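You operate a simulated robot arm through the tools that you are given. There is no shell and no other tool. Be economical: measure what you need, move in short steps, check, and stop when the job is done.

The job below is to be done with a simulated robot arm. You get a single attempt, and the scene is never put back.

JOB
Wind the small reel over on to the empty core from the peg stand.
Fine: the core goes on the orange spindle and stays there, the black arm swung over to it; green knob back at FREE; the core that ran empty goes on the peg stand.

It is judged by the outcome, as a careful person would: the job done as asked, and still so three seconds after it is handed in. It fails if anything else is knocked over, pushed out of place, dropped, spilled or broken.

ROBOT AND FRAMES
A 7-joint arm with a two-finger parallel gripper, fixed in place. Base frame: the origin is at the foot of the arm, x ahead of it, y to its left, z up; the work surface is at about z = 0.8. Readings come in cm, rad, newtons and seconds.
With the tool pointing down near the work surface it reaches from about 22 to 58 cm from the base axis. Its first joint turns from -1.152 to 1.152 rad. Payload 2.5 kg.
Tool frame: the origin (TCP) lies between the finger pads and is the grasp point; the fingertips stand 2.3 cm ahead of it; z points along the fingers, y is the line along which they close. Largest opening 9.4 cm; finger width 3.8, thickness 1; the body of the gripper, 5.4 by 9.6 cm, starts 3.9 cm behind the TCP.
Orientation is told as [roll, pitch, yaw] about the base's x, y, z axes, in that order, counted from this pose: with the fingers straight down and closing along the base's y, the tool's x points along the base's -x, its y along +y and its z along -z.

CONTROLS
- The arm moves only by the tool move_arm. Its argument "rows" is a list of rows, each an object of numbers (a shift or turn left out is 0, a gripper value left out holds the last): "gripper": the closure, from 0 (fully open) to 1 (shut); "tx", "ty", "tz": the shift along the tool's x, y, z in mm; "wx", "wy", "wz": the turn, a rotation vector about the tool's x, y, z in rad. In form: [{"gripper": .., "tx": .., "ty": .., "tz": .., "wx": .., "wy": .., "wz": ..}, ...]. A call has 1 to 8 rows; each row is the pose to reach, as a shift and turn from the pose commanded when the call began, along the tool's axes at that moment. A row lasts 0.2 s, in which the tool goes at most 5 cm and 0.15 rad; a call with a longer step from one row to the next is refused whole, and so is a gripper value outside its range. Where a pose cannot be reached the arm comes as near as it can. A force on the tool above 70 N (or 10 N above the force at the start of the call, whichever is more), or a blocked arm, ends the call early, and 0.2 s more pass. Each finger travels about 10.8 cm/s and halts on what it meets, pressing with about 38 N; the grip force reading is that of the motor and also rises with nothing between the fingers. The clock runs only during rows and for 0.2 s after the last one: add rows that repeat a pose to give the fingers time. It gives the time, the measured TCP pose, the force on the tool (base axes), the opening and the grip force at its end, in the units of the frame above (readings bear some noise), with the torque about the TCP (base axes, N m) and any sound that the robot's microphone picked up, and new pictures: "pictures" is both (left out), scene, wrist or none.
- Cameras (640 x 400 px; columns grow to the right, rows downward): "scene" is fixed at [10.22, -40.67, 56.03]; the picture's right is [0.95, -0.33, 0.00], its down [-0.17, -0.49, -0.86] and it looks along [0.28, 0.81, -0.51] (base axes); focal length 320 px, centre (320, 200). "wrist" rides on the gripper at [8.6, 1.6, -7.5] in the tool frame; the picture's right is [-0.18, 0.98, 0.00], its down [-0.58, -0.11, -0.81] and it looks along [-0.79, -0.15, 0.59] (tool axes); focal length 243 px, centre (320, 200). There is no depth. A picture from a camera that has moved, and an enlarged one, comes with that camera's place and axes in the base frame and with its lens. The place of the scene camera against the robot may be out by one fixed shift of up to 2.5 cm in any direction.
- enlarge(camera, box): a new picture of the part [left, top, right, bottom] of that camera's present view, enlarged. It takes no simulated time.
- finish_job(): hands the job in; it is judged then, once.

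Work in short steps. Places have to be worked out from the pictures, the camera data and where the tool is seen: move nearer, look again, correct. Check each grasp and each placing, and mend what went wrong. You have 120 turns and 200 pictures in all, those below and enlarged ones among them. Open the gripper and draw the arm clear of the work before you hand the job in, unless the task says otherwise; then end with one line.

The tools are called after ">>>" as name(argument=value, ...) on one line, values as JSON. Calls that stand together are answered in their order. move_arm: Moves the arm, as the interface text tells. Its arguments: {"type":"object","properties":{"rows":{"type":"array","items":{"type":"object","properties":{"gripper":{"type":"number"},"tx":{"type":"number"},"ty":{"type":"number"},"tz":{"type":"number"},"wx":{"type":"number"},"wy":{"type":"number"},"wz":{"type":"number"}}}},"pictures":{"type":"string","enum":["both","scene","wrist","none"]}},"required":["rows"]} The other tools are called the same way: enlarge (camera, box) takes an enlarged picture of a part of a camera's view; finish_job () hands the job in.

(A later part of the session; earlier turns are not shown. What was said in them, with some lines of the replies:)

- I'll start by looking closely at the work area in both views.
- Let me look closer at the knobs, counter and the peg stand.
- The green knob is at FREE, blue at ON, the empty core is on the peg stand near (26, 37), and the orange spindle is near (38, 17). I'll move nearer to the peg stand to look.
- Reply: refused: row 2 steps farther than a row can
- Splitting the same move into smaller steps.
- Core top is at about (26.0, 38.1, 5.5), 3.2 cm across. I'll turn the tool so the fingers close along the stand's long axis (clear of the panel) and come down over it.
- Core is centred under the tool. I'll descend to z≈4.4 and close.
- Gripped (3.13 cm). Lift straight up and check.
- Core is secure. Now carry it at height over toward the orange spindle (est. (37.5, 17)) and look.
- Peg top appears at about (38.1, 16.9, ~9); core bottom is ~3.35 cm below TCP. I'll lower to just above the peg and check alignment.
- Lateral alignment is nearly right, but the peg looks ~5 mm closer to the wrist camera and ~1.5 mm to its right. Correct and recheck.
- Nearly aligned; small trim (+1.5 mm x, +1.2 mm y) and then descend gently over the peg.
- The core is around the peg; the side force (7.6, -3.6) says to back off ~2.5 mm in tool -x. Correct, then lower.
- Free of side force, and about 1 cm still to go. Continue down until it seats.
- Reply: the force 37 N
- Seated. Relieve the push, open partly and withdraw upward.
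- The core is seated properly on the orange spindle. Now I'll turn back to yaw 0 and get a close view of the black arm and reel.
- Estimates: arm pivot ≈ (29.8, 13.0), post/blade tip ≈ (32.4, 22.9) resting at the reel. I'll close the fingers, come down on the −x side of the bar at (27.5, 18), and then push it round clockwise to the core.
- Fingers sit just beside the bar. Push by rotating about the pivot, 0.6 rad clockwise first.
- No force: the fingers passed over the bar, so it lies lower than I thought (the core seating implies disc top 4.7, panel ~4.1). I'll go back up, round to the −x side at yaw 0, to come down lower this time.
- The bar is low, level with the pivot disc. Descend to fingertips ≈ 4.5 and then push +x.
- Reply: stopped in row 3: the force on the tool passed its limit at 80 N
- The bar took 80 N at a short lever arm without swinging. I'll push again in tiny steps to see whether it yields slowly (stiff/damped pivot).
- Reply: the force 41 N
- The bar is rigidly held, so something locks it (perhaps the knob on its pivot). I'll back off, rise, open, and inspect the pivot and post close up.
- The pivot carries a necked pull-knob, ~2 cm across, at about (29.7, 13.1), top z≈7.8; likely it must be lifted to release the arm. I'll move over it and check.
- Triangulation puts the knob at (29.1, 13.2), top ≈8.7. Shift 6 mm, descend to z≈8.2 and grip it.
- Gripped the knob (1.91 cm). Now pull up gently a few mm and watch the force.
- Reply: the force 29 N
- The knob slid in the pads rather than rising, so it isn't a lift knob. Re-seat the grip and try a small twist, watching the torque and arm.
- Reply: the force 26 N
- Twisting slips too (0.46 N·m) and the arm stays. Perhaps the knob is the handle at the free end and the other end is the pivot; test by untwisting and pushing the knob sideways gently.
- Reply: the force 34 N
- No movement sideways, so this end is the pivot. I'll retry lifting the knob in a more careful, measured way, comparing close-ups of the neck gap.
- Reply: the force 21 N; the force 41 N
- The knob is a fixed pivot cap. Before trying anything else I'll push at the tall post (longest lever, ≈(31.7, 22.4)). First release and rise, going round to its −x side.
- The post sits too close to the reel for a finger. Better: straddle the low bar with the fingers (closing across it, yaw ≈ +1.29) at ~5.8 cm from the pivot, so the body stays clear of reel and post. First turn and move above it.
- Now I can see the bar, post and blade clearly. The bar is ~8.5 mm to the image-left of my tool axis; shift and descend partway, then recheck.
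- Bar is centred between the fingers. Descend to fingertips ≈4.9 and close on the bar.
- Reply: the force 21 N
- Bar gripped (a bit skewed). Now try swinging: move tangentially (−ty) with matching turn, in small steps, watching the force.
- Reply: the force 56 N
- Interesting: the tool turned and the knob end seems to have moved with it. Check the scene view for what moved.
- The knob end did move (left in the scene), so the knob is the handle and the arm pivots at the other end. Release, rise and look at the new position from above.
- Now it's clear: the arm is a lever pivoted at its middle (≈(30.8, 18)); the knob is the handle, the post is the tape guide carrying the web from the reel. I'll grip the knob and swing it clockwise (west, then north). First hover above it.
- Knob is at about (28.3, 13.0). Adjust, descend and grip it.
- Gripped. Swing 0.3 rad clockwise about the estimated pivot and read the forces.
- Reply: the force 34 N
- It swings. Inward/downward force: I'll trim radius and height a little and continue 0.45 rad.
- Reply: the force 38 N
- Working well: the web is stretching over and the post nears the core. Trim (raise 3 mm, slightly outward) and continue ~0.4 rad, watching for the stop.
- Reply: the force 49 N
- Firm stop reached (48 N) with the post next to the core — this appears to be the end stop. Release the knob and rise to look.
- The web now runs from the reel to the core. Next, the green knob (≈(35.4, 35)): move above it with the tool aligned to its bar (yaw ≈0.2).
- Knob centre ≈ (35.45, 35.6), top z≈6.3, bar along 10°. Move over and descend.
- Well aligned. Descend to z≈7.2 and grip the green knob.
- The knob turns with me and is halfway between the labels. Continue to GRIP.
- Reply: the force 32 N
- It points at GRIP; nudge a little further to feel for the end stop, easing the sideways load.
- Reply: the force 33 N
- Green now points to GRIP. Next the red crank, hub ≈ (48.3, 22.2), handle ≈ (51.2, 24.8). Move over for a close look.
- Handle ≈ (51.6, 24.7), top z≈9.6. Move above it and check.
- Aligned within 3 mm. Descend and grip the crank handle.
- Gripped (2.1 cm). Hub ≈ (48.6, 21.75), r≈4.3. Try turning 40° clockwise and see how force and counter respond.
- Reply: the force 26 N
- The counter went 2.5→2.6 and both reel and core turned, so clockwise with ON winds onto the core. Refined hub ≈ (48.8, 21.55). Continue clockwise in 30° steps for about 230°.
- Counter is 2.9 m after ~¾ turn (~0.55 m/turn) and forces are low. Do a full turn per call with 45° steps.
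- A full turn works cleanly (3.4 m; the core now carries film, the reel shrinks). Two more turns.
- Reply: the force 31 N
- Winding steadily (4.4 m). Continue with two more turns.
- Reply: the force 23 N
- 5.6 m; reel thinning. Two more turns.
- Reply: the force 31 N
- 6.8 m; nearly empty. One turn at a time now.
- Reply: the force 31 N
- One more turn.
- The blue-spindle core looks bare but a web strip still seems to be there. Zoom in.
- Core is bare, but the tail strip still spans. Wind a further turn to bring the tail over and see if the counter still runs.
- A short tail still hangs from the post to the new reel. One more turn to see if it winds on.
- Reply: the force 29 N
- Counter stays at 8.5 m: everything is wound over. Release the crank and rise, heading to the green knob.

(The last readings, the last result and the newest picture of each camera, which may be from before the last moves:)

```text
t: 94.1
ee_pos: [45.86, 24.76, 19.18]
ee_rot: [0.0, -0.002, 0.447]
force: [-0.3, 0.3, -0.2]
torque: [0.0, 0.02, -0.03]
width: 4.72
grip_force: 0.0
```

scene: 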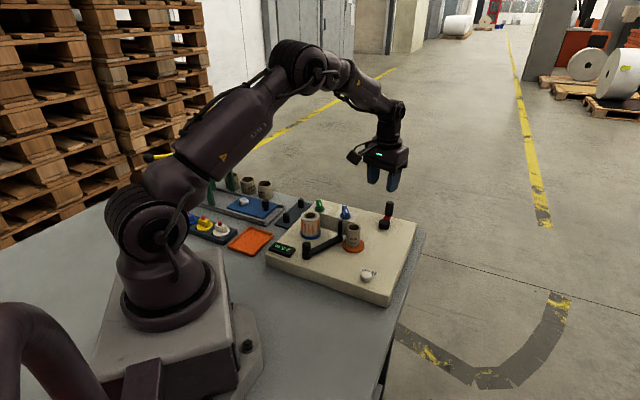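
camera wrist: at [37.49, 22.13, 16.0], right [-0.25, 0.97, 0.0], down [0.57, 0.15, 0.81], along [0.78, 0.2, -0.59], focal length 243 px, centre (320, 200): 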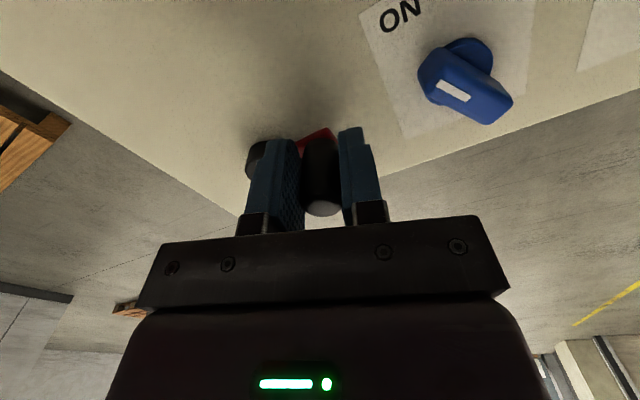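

>>> move_arm(rows=[{"tx": 7, "ty": 20, "wz": -0.12}, {"tx": 14, "ty": 41, "wz": -0.24}, {"tx": 21, "ty": 62, "wz": -0.37}, {"tx": 28, "ty": 83, "wz": -0.5}, {"tx": 35, "ty": 104, "wz": -0.63, "tz": 10}, {"tx": 42, "ty": 124, "wz": -0.76, "tz": 30}, {"tx": 47.5, "ty": 143, "wz": -0.87, "tz": 60}, {"tx": 47.5, "ty": 143, "wz": -0.87, "tz": 75}], pictures="wrist")

>>> enlarge(camera="wrist", box=[200, 20, 440, 220])

```text
t: 95.9
ee_pos: [35.06, 35.61, 11.49]
ee_rot: [-0.002, -0.002, 1.318]
force: [0.2, 0.6, 0.4]
torque: [0.0, 0.0, 0.03]
width: 4.7
grip_force: 0.1
camera wrist: at [31.37, 27.56, 18.88], right [-0.91, 0.42, 0.0], down [0.25, 0.53, 0.81], along [0.34, 0.73, -0.59], focal length 243 px, centre (320, 200)
```

wrist: 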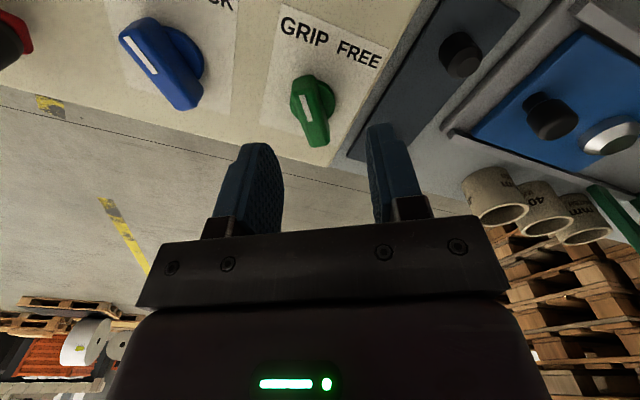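

```text
2.00 times, centred on (320, 120) of wrist
camera zoom: at [31.37, 27.56, 18.88], right [-0.91, 0.42, 0.0], down [0.25, 0.53, 0.81], along [0.34, 0.73, -0.59], focal length 485 px, centre (320, 360)
```

zoom: 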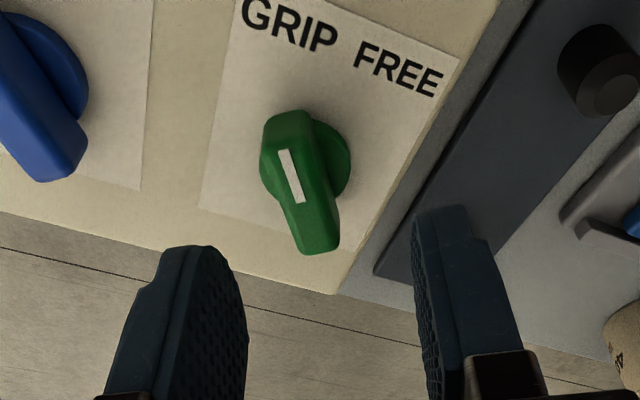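

Aligned in angle; shift 5 mm and descend, grip the knob.

>>> move_arm(rows=[{"tx": 1, "ty": -5, "tz": 15}, {"tx": 1, "ty": -5, "tz": 32}, {"tx": 1, "ty": -5, "tz": 43}, {"tx": 1, "ty": -5, "tz": 43, "gripper": 0.7}, {"tx": 1, "ty": -5, "tz": 43, "gripper": 0.95}, {"tx": 1, "ty": -5, "tz": 43, "gripper": 0.95}], pictures="none")

>>> move_arm(rows=[{"wz": 0.13}, {"wz": 0.26}, {"wz": 0.39}, {"wz": 0.52}, {"wz": 0.65}, {"wz": 0.78}, {"wz": 0.91}, {"wz": 1.04}], pictures="wrist")

```text
t: 97.3
ee_pos: [35.56, 35.78, 7.0]
ee_rot: [0.0, -0.004, 1.318]
force: [-3.8, 6.6, -2.8]
torque: [-0.27, 0.15, 0.03]
width: 1.48
grip_force: 45.4
```

```text
t: 99.1
ee_pos: [35.57, 35.65, 7.1]
ee_rot: [0.008, -0.003, 0.276]
force: [-4.1, 29.8, -17.4]
torque: [-0.04, -1.17, 0.02]
width: 1.5
grip_force: 45.2
camera wrist: at [26.81, 34.72, 14.49], right [-0.09, 1.0, 0.01], down [0.59, 0.05, 0.81], along [0.8, 0.08, -0.59], focal length 243 px, centre (320, 200)
```

wrist: 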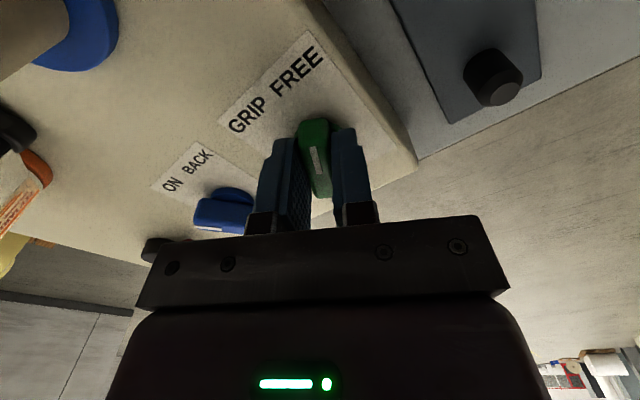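

Nearly at FREE; turn the remaining ~0.1 rad, then release and rise.

>>> move_arm(rows=[{"wz": 0.06, "ty": 2}, {"wz": 0.12, "ty": 2}, {"wz": 0.12, "ty": 2}, {"wz": 0.12, "ty": 2, "gripper": 0.5}, {"wz": 0.12, "ty": 2, "gripper": 0.5}, {"wz": 0.12, "ty": 2, "tz": -30}, {"wz": 0.12, "ty": 2, "tz": -70}, {"wz": 0.12, "ty": 2, "tz": -100}], pictures="wrist")

>>> enlarge(camera="wrist", box=[200, 0, 440, 200])

>>> enlarge(camera="scene", box=[270, 190, 380, 270])

```text
t: 100.9
ee_pos: [35.74, 35.13, 17.39]
ee_rot: [0.0, -0.005, 0.155]
force: [0.6, 0.9, -0.3]
torque: [0.0, -0.01, 0.0]
width: 4.7
grip_force: 0.0
camera wrist: at [26.86, 35.37, 24.75], right [0.03, 1.0, 0.0], down [0.59, -0.02, 0.81], along [0.81, -0.02, -0.59], focal length 243 px, centre (320, 200)
```

wrist: 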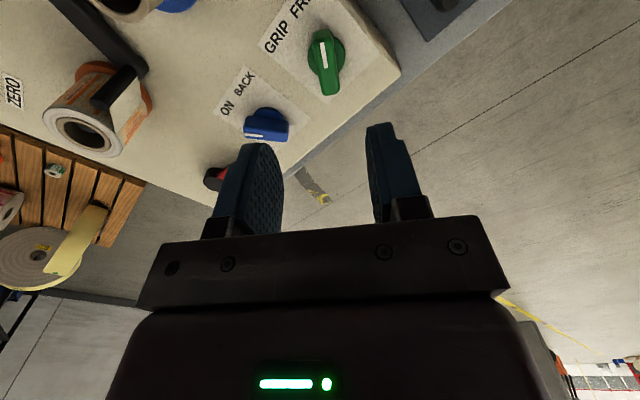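

```text
2.00 times, centred on (320, 100) of wrist
camera zoom: at [26.86, 35.37, 24.75], right [0.03, 1.0, 0.0], down [0.59, -0.02, 0.81], along [0.81, -0.02, -0.59], focal length 485 px, centre (320, 400)
```

zoom: 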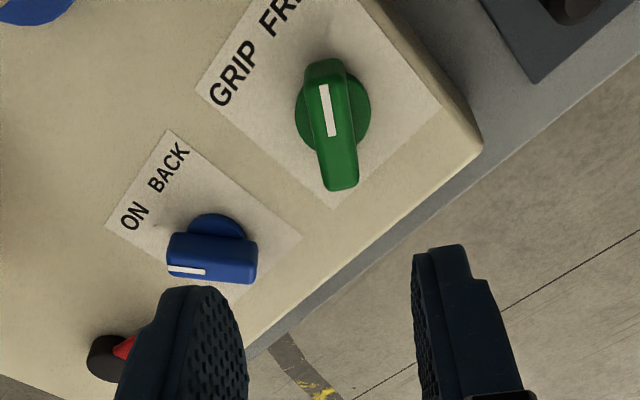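

```text
5.00 times, centred on (325, 230) of scene
camera zoom: at [10.22, -40.67, 56.03], right [0.95, -0.33, 0.0], down [-0.17, -0.49, -0.86], along [0.28, 0.81, -0.51], focal length 1599 px, centre (295, 50)
```

zoom: 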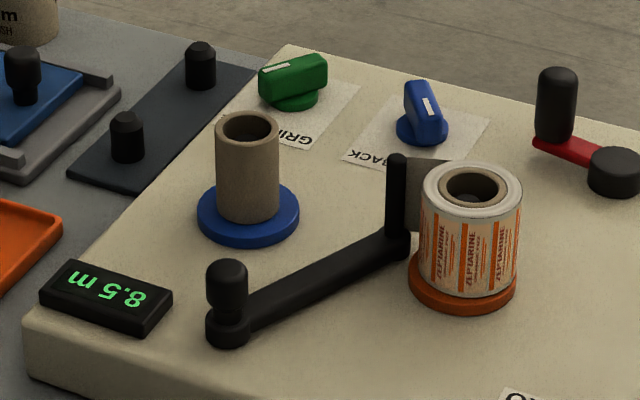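

Green is back at FREE. Now over to the emptied core on the blue spindle (≈(29.1, 25.4)), with yaw −0.76.

>>> move_arm(rows=[{"tx": 12, "ty": -12, "wz": 0.13}, {"tx": 23, "ty": -24, "wz": 0.26}, {"tx": 34, "ty": -37, "wz": 0.39}, {"tx": 46, "ty": -49, "wz": 0.52}, {"tx": 58, "ty": -61, "wz": 0.65}, {"tx": 70, "ty": -74, "wz": 0.78}, {"tx": 80.6, "ty": -86, "wz": 0.915}, {"tx": 80.6, "ty": -86, "wz": 0.915}], pictures="wrist")

>>> enlarge(camera="wrist", box=[200, 0, 440, 200])

```text
t: 102.7
ee_pos: [29.15, 25.77, 17.07]
ee_rot: [0.004, -0.003, -0.759]
force: [0.4, 0.4, 0.6]
torque: [0.01, -0.03, 0.0]
width: 4.69
grip_force: 0.1
camera wrist: at [23.9, 32.82, 24.52], right [0.81, 0.58, 0.0], down [0.34, -0.48, 0.81], along [0.47, -0.65, -0.59], focal length 243 px, centre (320, 200)
```

wrist: 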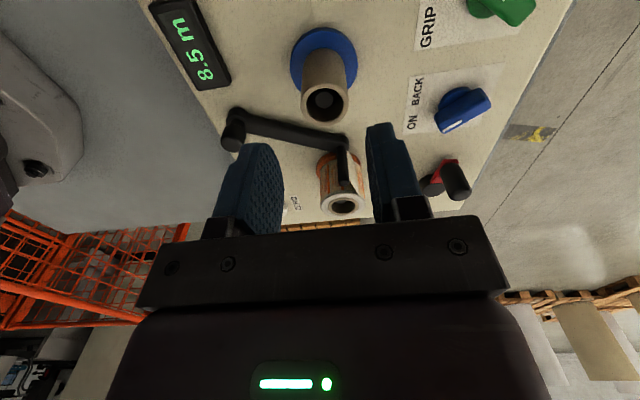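

```text
2.00 times, centred on (320, 100) of wrist
camera zoom: at [23.9, 32.82, 24.52], right [0.81, 0.58, 0.0], down [0.34, -0.48, 0.81], along [0.47, -0.65, -0.59], focal length 485 px, centre (320, 400)
```

zoom: 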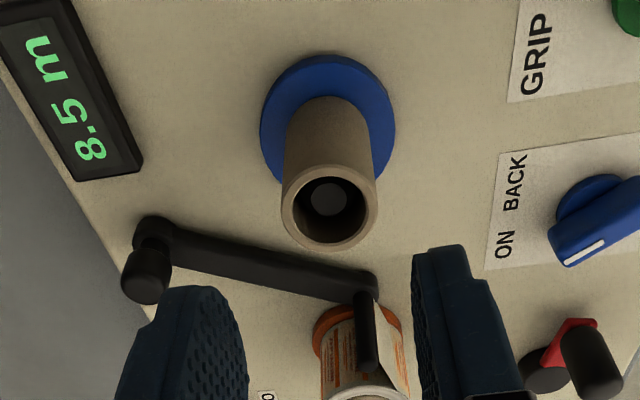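

Core on blue is centred within a few mm. Descend to z≈8.6 and grip.

>>> move_arm(rows=[{"tx": -2.3, "ty": 1.2, "tz": 25}, {"tx": -2.3, "ty": 1.2, "tz": 50}, {"tx": -2.3, "ty": 1.2, "tz": 70}, {"tx": -2.3, "ty": 1.2, "tz": 84}, {"tx": -2.3, "ty": 1.2, "tz": 84}], pictures="wrist")

>>> enlarge(camera="scene", box=[270, 190, 380, 270])

```text
t: 103.9
ee_pos: [29.34, 25.81, 8.48]
ee_rot: [0.004, 0.0, -0.761]
force: [0.1, 0.5, -0.1]
torque: [0.0, -0.01, 0.01]
width: 4.72
grip_force: 0.1
camera wrist: at [24.19, 32.91, 15.94], right [0.81, 0.59, 0.0], down [0.34, -0.48, 0.81], along [0.47, -0.65, -0.59], focal length 243 px, centre (320, 200)
```

wrist: 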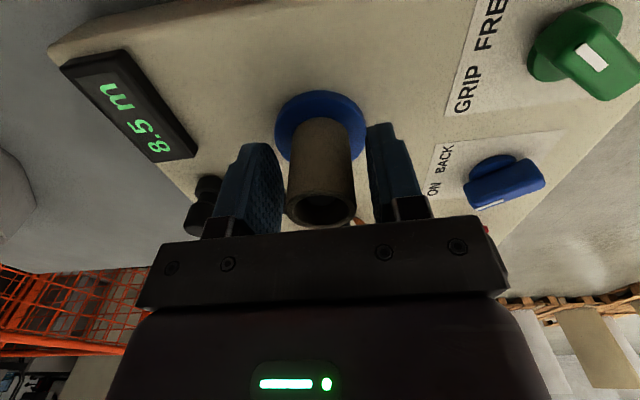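

```text
5.00 times, centred on (325, 230) of scene
camera zoom: at [10.22, -40.67, 56.03], right [0.95, -0.33, 0.0], down [-0.17, -0.49, -0.86], along [0.28, 0.81, -0.51], focal length 1599 px, centre (295, 50)
```

zoom: 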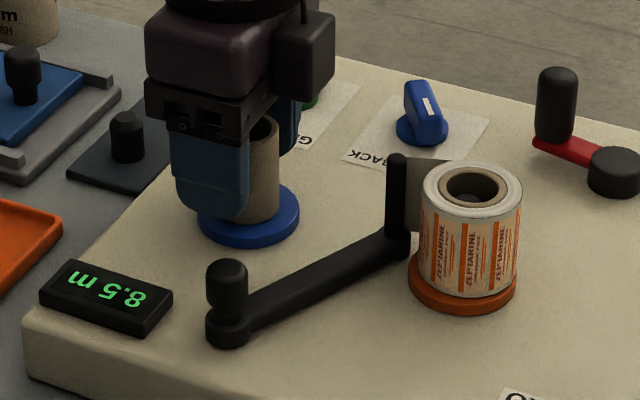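

Straddling it well. Close and lift straight up.

>>> move_arm(rows=[{"gripper": 0.65}, {"gripper": 0.75}, {"gripper": 0.75}, {"tz": -15}, {"tz": -40}, {"tz": -75}, {"tz": -110}, {"tz": -110}], pictures="wrist")

>>> enlarge(camera="scene", box=[250, 150, 390, 270])

```text
t: 105.7
ee_pos: [29.3, 25.63, 19.34]
ee_rot: [0.0, -0.002, -0.76]
force: [1.0, -0.3, -0.4]
torque: [0.01, -0.04, -0.01]
width: 3.18
grip_force: 37.9
camera wrist: at [24.14, 32.54, 26.83], right [0.81, 0.59, 0.0], down [0.34, -0.48, 0.81], along [0.47, -0.65, -0.59], focal length 243 px, centre (320, 200)
```

wrist: 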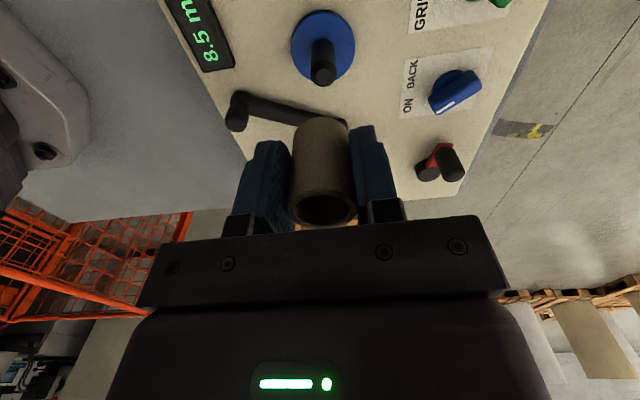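

```text
3.33 times, centred on (320, 210) of scene
camera zoom: at [10.22, -40.67, 56.03], right [0.95, -0.33, 0.0], down [-0.17, -0.49, -0.86], along [0.28, 0.81, -0.51], focal length 1066 px, centre (320, 167)
```

zoom: 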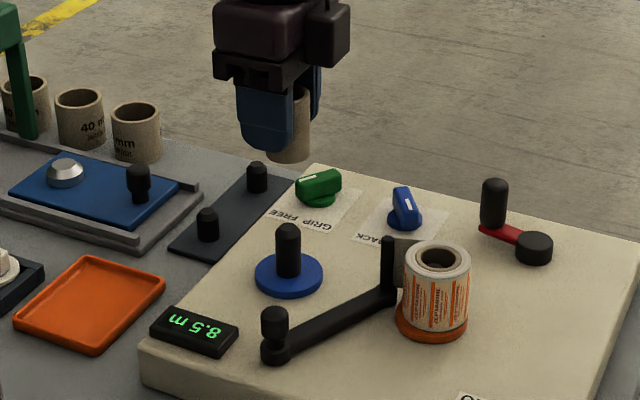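

Core lifted off. Carry it to above its peg on the stand (25.95, 38.15) and look.

>>> move_arm(rows=[{"tx": 28, "ty": 17}, {"tx": 55, "ty": 34}, {"tx": 83, "ty": 51}, {"tx": 110, "ty": 68}, {"tx": 110, "ty": 68, "tz": 35}, {"tx": 110, "ty": 68, "tz": 70}, {"tx": 110, "ty": 68, "tz": 85}, {"tx": 110, "ty": 68, "tz": 85}], pictures="wrist")

>>> enlarge(camera="wrist", box=[220, 0, 440, 240])

>>> enlarge(camera="scene", box=[240, 160, 330, 240])

```text
t: 107.5
ee_pos: [26.16, 38.26, 11.06]
ee_rot: [0.003, 0.0, -0.759]
force: [1.1, 0.9, 0.1]
torque: [0.01, -0.01, -0.01]
width: 3.13
grip_force: 38.1
camera wrist: at [21.0, 45.34, 18.6], right [0.81, 0.59, 0.0], down [0.34, -0.48, 0.81], along [0.47, -0.65, -0.59], focal length 243 px, centre (320, 200)
```

wrist: 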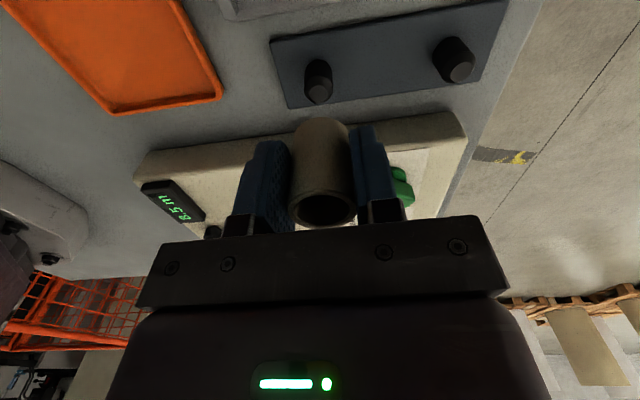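

```text
1.67 times, centred on (330, 120) of wrist
camera zoom: at [21.0, 45.34, 18.6], right [0.81, 0.59, 0.0], down [0.34, -0.48, 0.81], along [0.47, -0.65, -0.59], focal length 404 px, centre (303, 333)
```

zoom: 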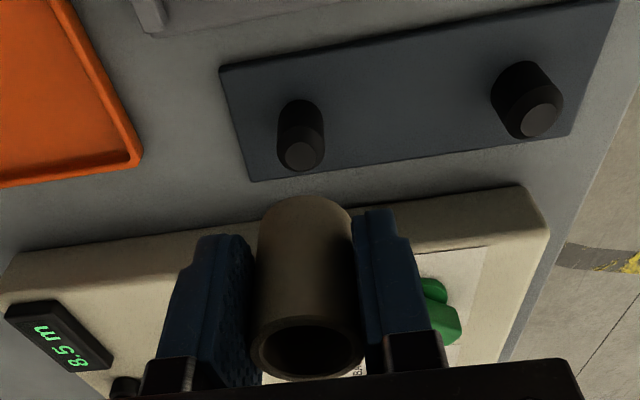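

```text
5.00 times, centred on (285, 200) of scene
camera zoom: at [10.22, -40.67, 56.03], right [0.95, -0.33, 0.0], down [-0.17, -0.49, -0.86], along [0.28, 0.81, -0.51], focal length 1599 px, centre (495, 200)
```

zoom: 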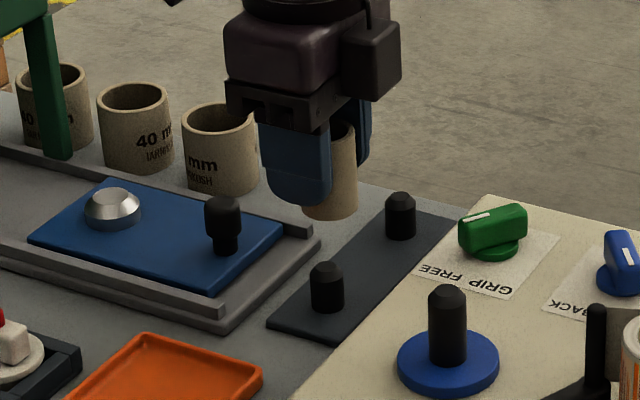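

Peg is within ~2 mm. Trim and lower to just above the peg, then look.

>>> move_arm(rows=[{"tx": 0.7, "ty": -2, "tz": 15}, {"tx": 0.7, "ty": -2, "tz": 28}, {"tx": 0.7, "ty": -2, "tz": 38}, {"tx": 0.7, "ty": -2, "tz": 38}], pictures="wrist")

>>> enlarge(camera="wrist", box=[220, 0, 440, 240])

>>> enlarge(camera="scene", box=[250, 180, 320, 240])

```text
t: 108.5
ee_pos: [25.79, 38.2, 7.35]
ee_rot: [0.004, 0.0, -0.76]
force: [0.0, -0.6, -0.5]
torque: [-0.03, 0.02, 0.0]
width: 3.15
grip_force: 38.1
camera wrist: at [20.65, 45.29, 14.83], right [0.81, 0.59, 0.0], down [0.34, -0.48, 0.81], along [0.47, -0.65, -0.59], focal length 243 px, centre (320, 200)
```

wrist: 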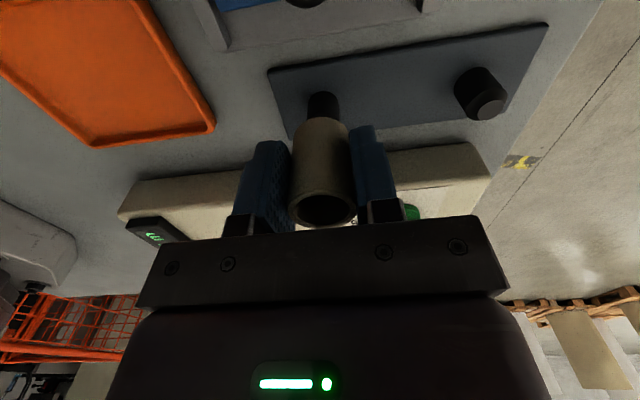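

```text
1.67 times, centred on (330, 120) of wrist
camera zoom: at [20.65, 45.29, 14.83], right [0.81, 0.59, 0.0], down [0.34, -0.48, 0.81], along [0.47, -0.65, -0.59], focal length 404 px, centre (303, 333)
```

zoom: 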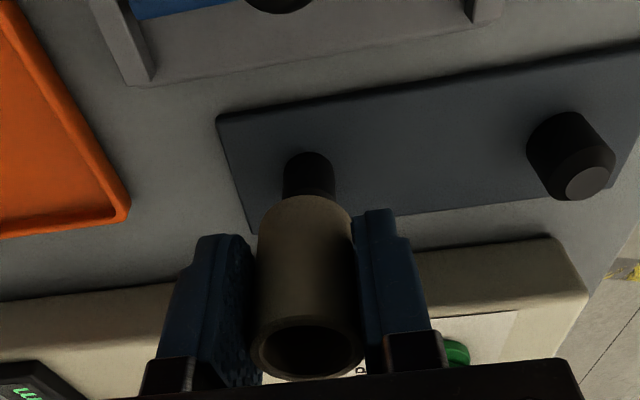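

```text
6.67 times, centred on (285, 210) of scene
camera zoom: at [10.22, -40.67, 56.03], right [0.95, -0.33, 0.0], down [-0.17, -0.49, -0.86], along [0.28, 0.81, -0.51], focal length 2132 px, centre (553, 133)
```

zoom: 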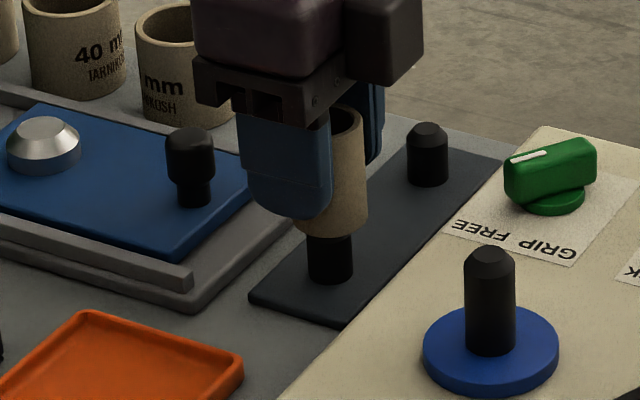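

Aligned in both views. Lower onto the peg gently until seated.

>>> move_arm(rows=[{"ty": 0.8, "tz": 6}, {"ty": 0.8, "tz": 12}, {"ty": 0.8, "tz": 18}, {"ty": 0.8, "tz": 23}, {"ty": 0.8, "tz": 23}], pictures="wrist")

>>> enlarge(camera="scene", box=[250, 180, 320, 240])

```text
t: 109.7
ee_pos: [25.79, 38.24, 5.04]
ee_rot: [0.004, 0.001, -0.76]
force: [0.8, 1.5, 0.1]
torque: [0.07, -0.01, -0.02]
width: 3.12
grip_force: 38.1
camera wrist: at [20.58, 45.32, 12.5], right [0.81, 0.59, 0.0], down [0.34, -0.48, 0.81], along [0.47, -0.65, -0.59], focal length 243 px, centre (320, 200)
```

wrist: 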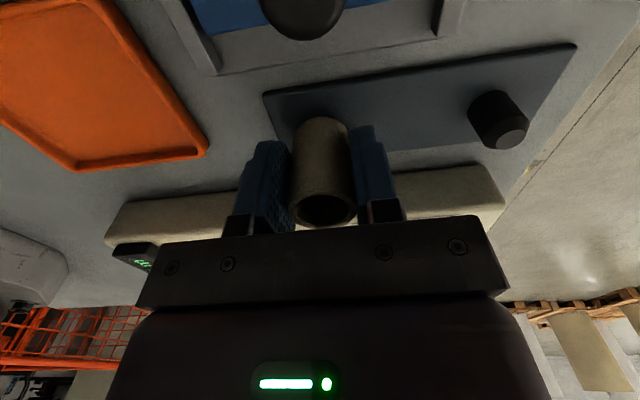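

```text
6.67 times, centred on (285, 210) of scene
camera zoom: at [10.22, -40.67, 56.03], right [0.95, -0.33, 0.0], down [-0.17, -0.49, -0.86], along [0.28, 0.81, -0.51], focal length 2132 px, centre (553, 133)
```

zoom: 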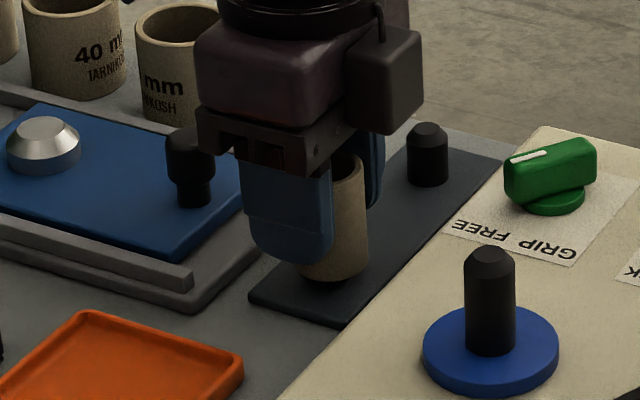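

It's over the peg with no side force. Lower the last bit to seat it.

>>> move_arm(rows=[{"tz": 3}, {"tz": 6}, {"tz": 9}, {"tz": 11}], pictures="none")

>>> enlarge(camera="scene", box=[250, 180, 320, 240])

```text
t: 110.7
ee_pos: [25.84, 38.28, 3.93]
ee_rot: [0.003, 0.001, -0.759]
force: [-13.1, -7.6, 32.5]
torque: [-0.43, 0.28, -0.2]
width: 3.16
grip_force: 38.3
```

```text
6.67 times, centred on (285, 210) of scene
camera zoom: at [10.21, -40.68, 56.02], right [0.95, -0.33, 0.0], down [-0.17, -0.49, -0.86], along [0.28, 0.81, -0.51], focal length 2132 px, centre (553, 133)
```

zoom: 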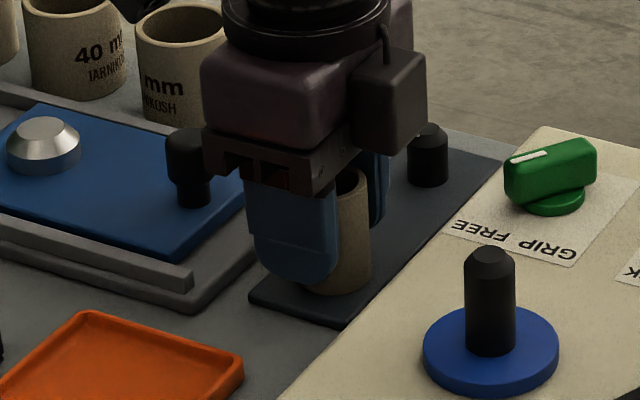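

Seated (32 N upward). Ease off, open partly, and rise straight up.

>>> move_arm(rows=[{"tz": -3}, {"tz": -3, "gripper": 0.45}, {"tz": -3, "gripper": 0.45}, {"tz": -20}, {"tz": -55}, {"tz": -100}, {"tz": -145}, {"tz": -145}], pictures="both")

>>> enlarge(camera="scene", box=[230, 170, 430, 310])

>>> enlarge(camera="scene", box=[300, 200, 370, 260])

```text
t: 112.5
ee_pos: [25.78, 38.31, 18.42]
ee_rot: [0.003, -0.003, -0.76]
force: [-0.4, 0.3, -1.0]
torque: [0.02, 0.01, -0.01]
width: 5.16
grip_force: 0.0
camera wrist: at [20.66, 45.45, 25.87], right [0.81, 0.59, 0.0], down [0.34, -0.48, 0.81], along [0.47, -0.65, -0.59], focal length 243 px, centre (320, 200)
```

scene: 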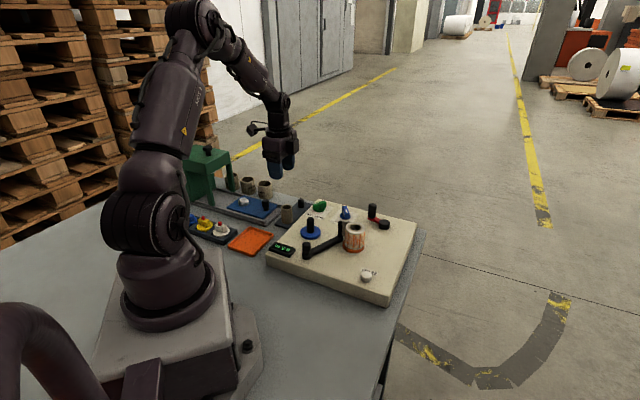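
wrist: 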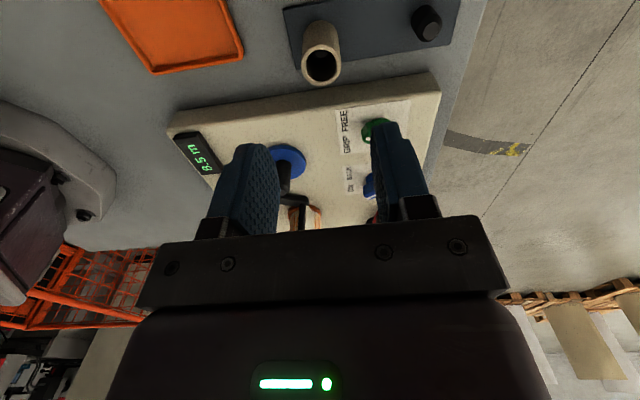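

```text
2.86 times, centred on (330, 240) of scene
camera zoom: at [10.22, -40.67, 56.03], right [0.95, -0.33, 0.0], down [-0.17, -0.49, -0.86], along [0.28, 0.81, -0.51], focal length 914 px, centre (291, 86)
```

zoom: 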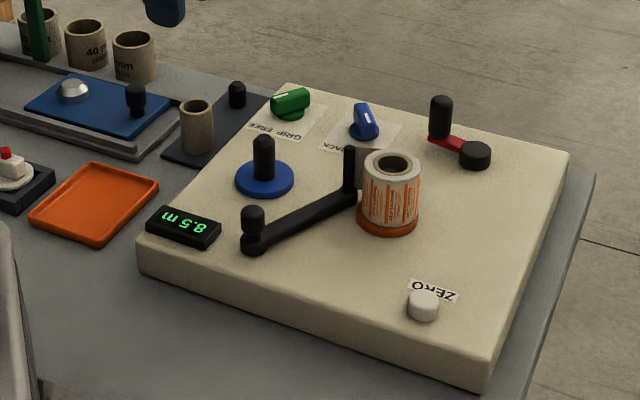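

```text
6.67 times, centred on (335, 230) of scene
camera zoom: at [10.22, -40.67, 56.03], right [0.95, -0.33, 0.0], down [-0.17, -0.49, -0.86], along [0.28, 0.81, -0.51], focal length 2132 px, centre (220, 0)
```

zoom: 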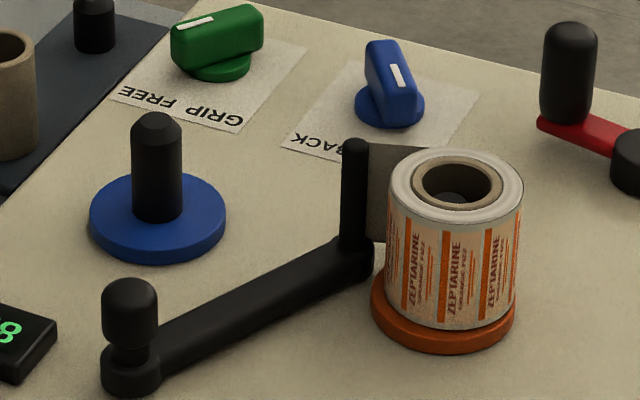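

Everything checks out: the wound core is on the orange spindle with the arm beside it, green is at FREE, the emptied core is upright on its peg, and the gripper is open and clear. Handing in.

>>> finish_job()

```text
The job is handed in.
```

The small reel is now wound over on to the empty core, which stays on the orange spindle with the black arm swung over to it. The green knob is back at FREE, and the core that ran empty is on the peg stand. A short tail of film still hangs between the arm's post and the new reel; an extra turn of the crank did not take it up. I did not press ZERO, so the counter reads 8.5 m, up from 2.5 m at the start.
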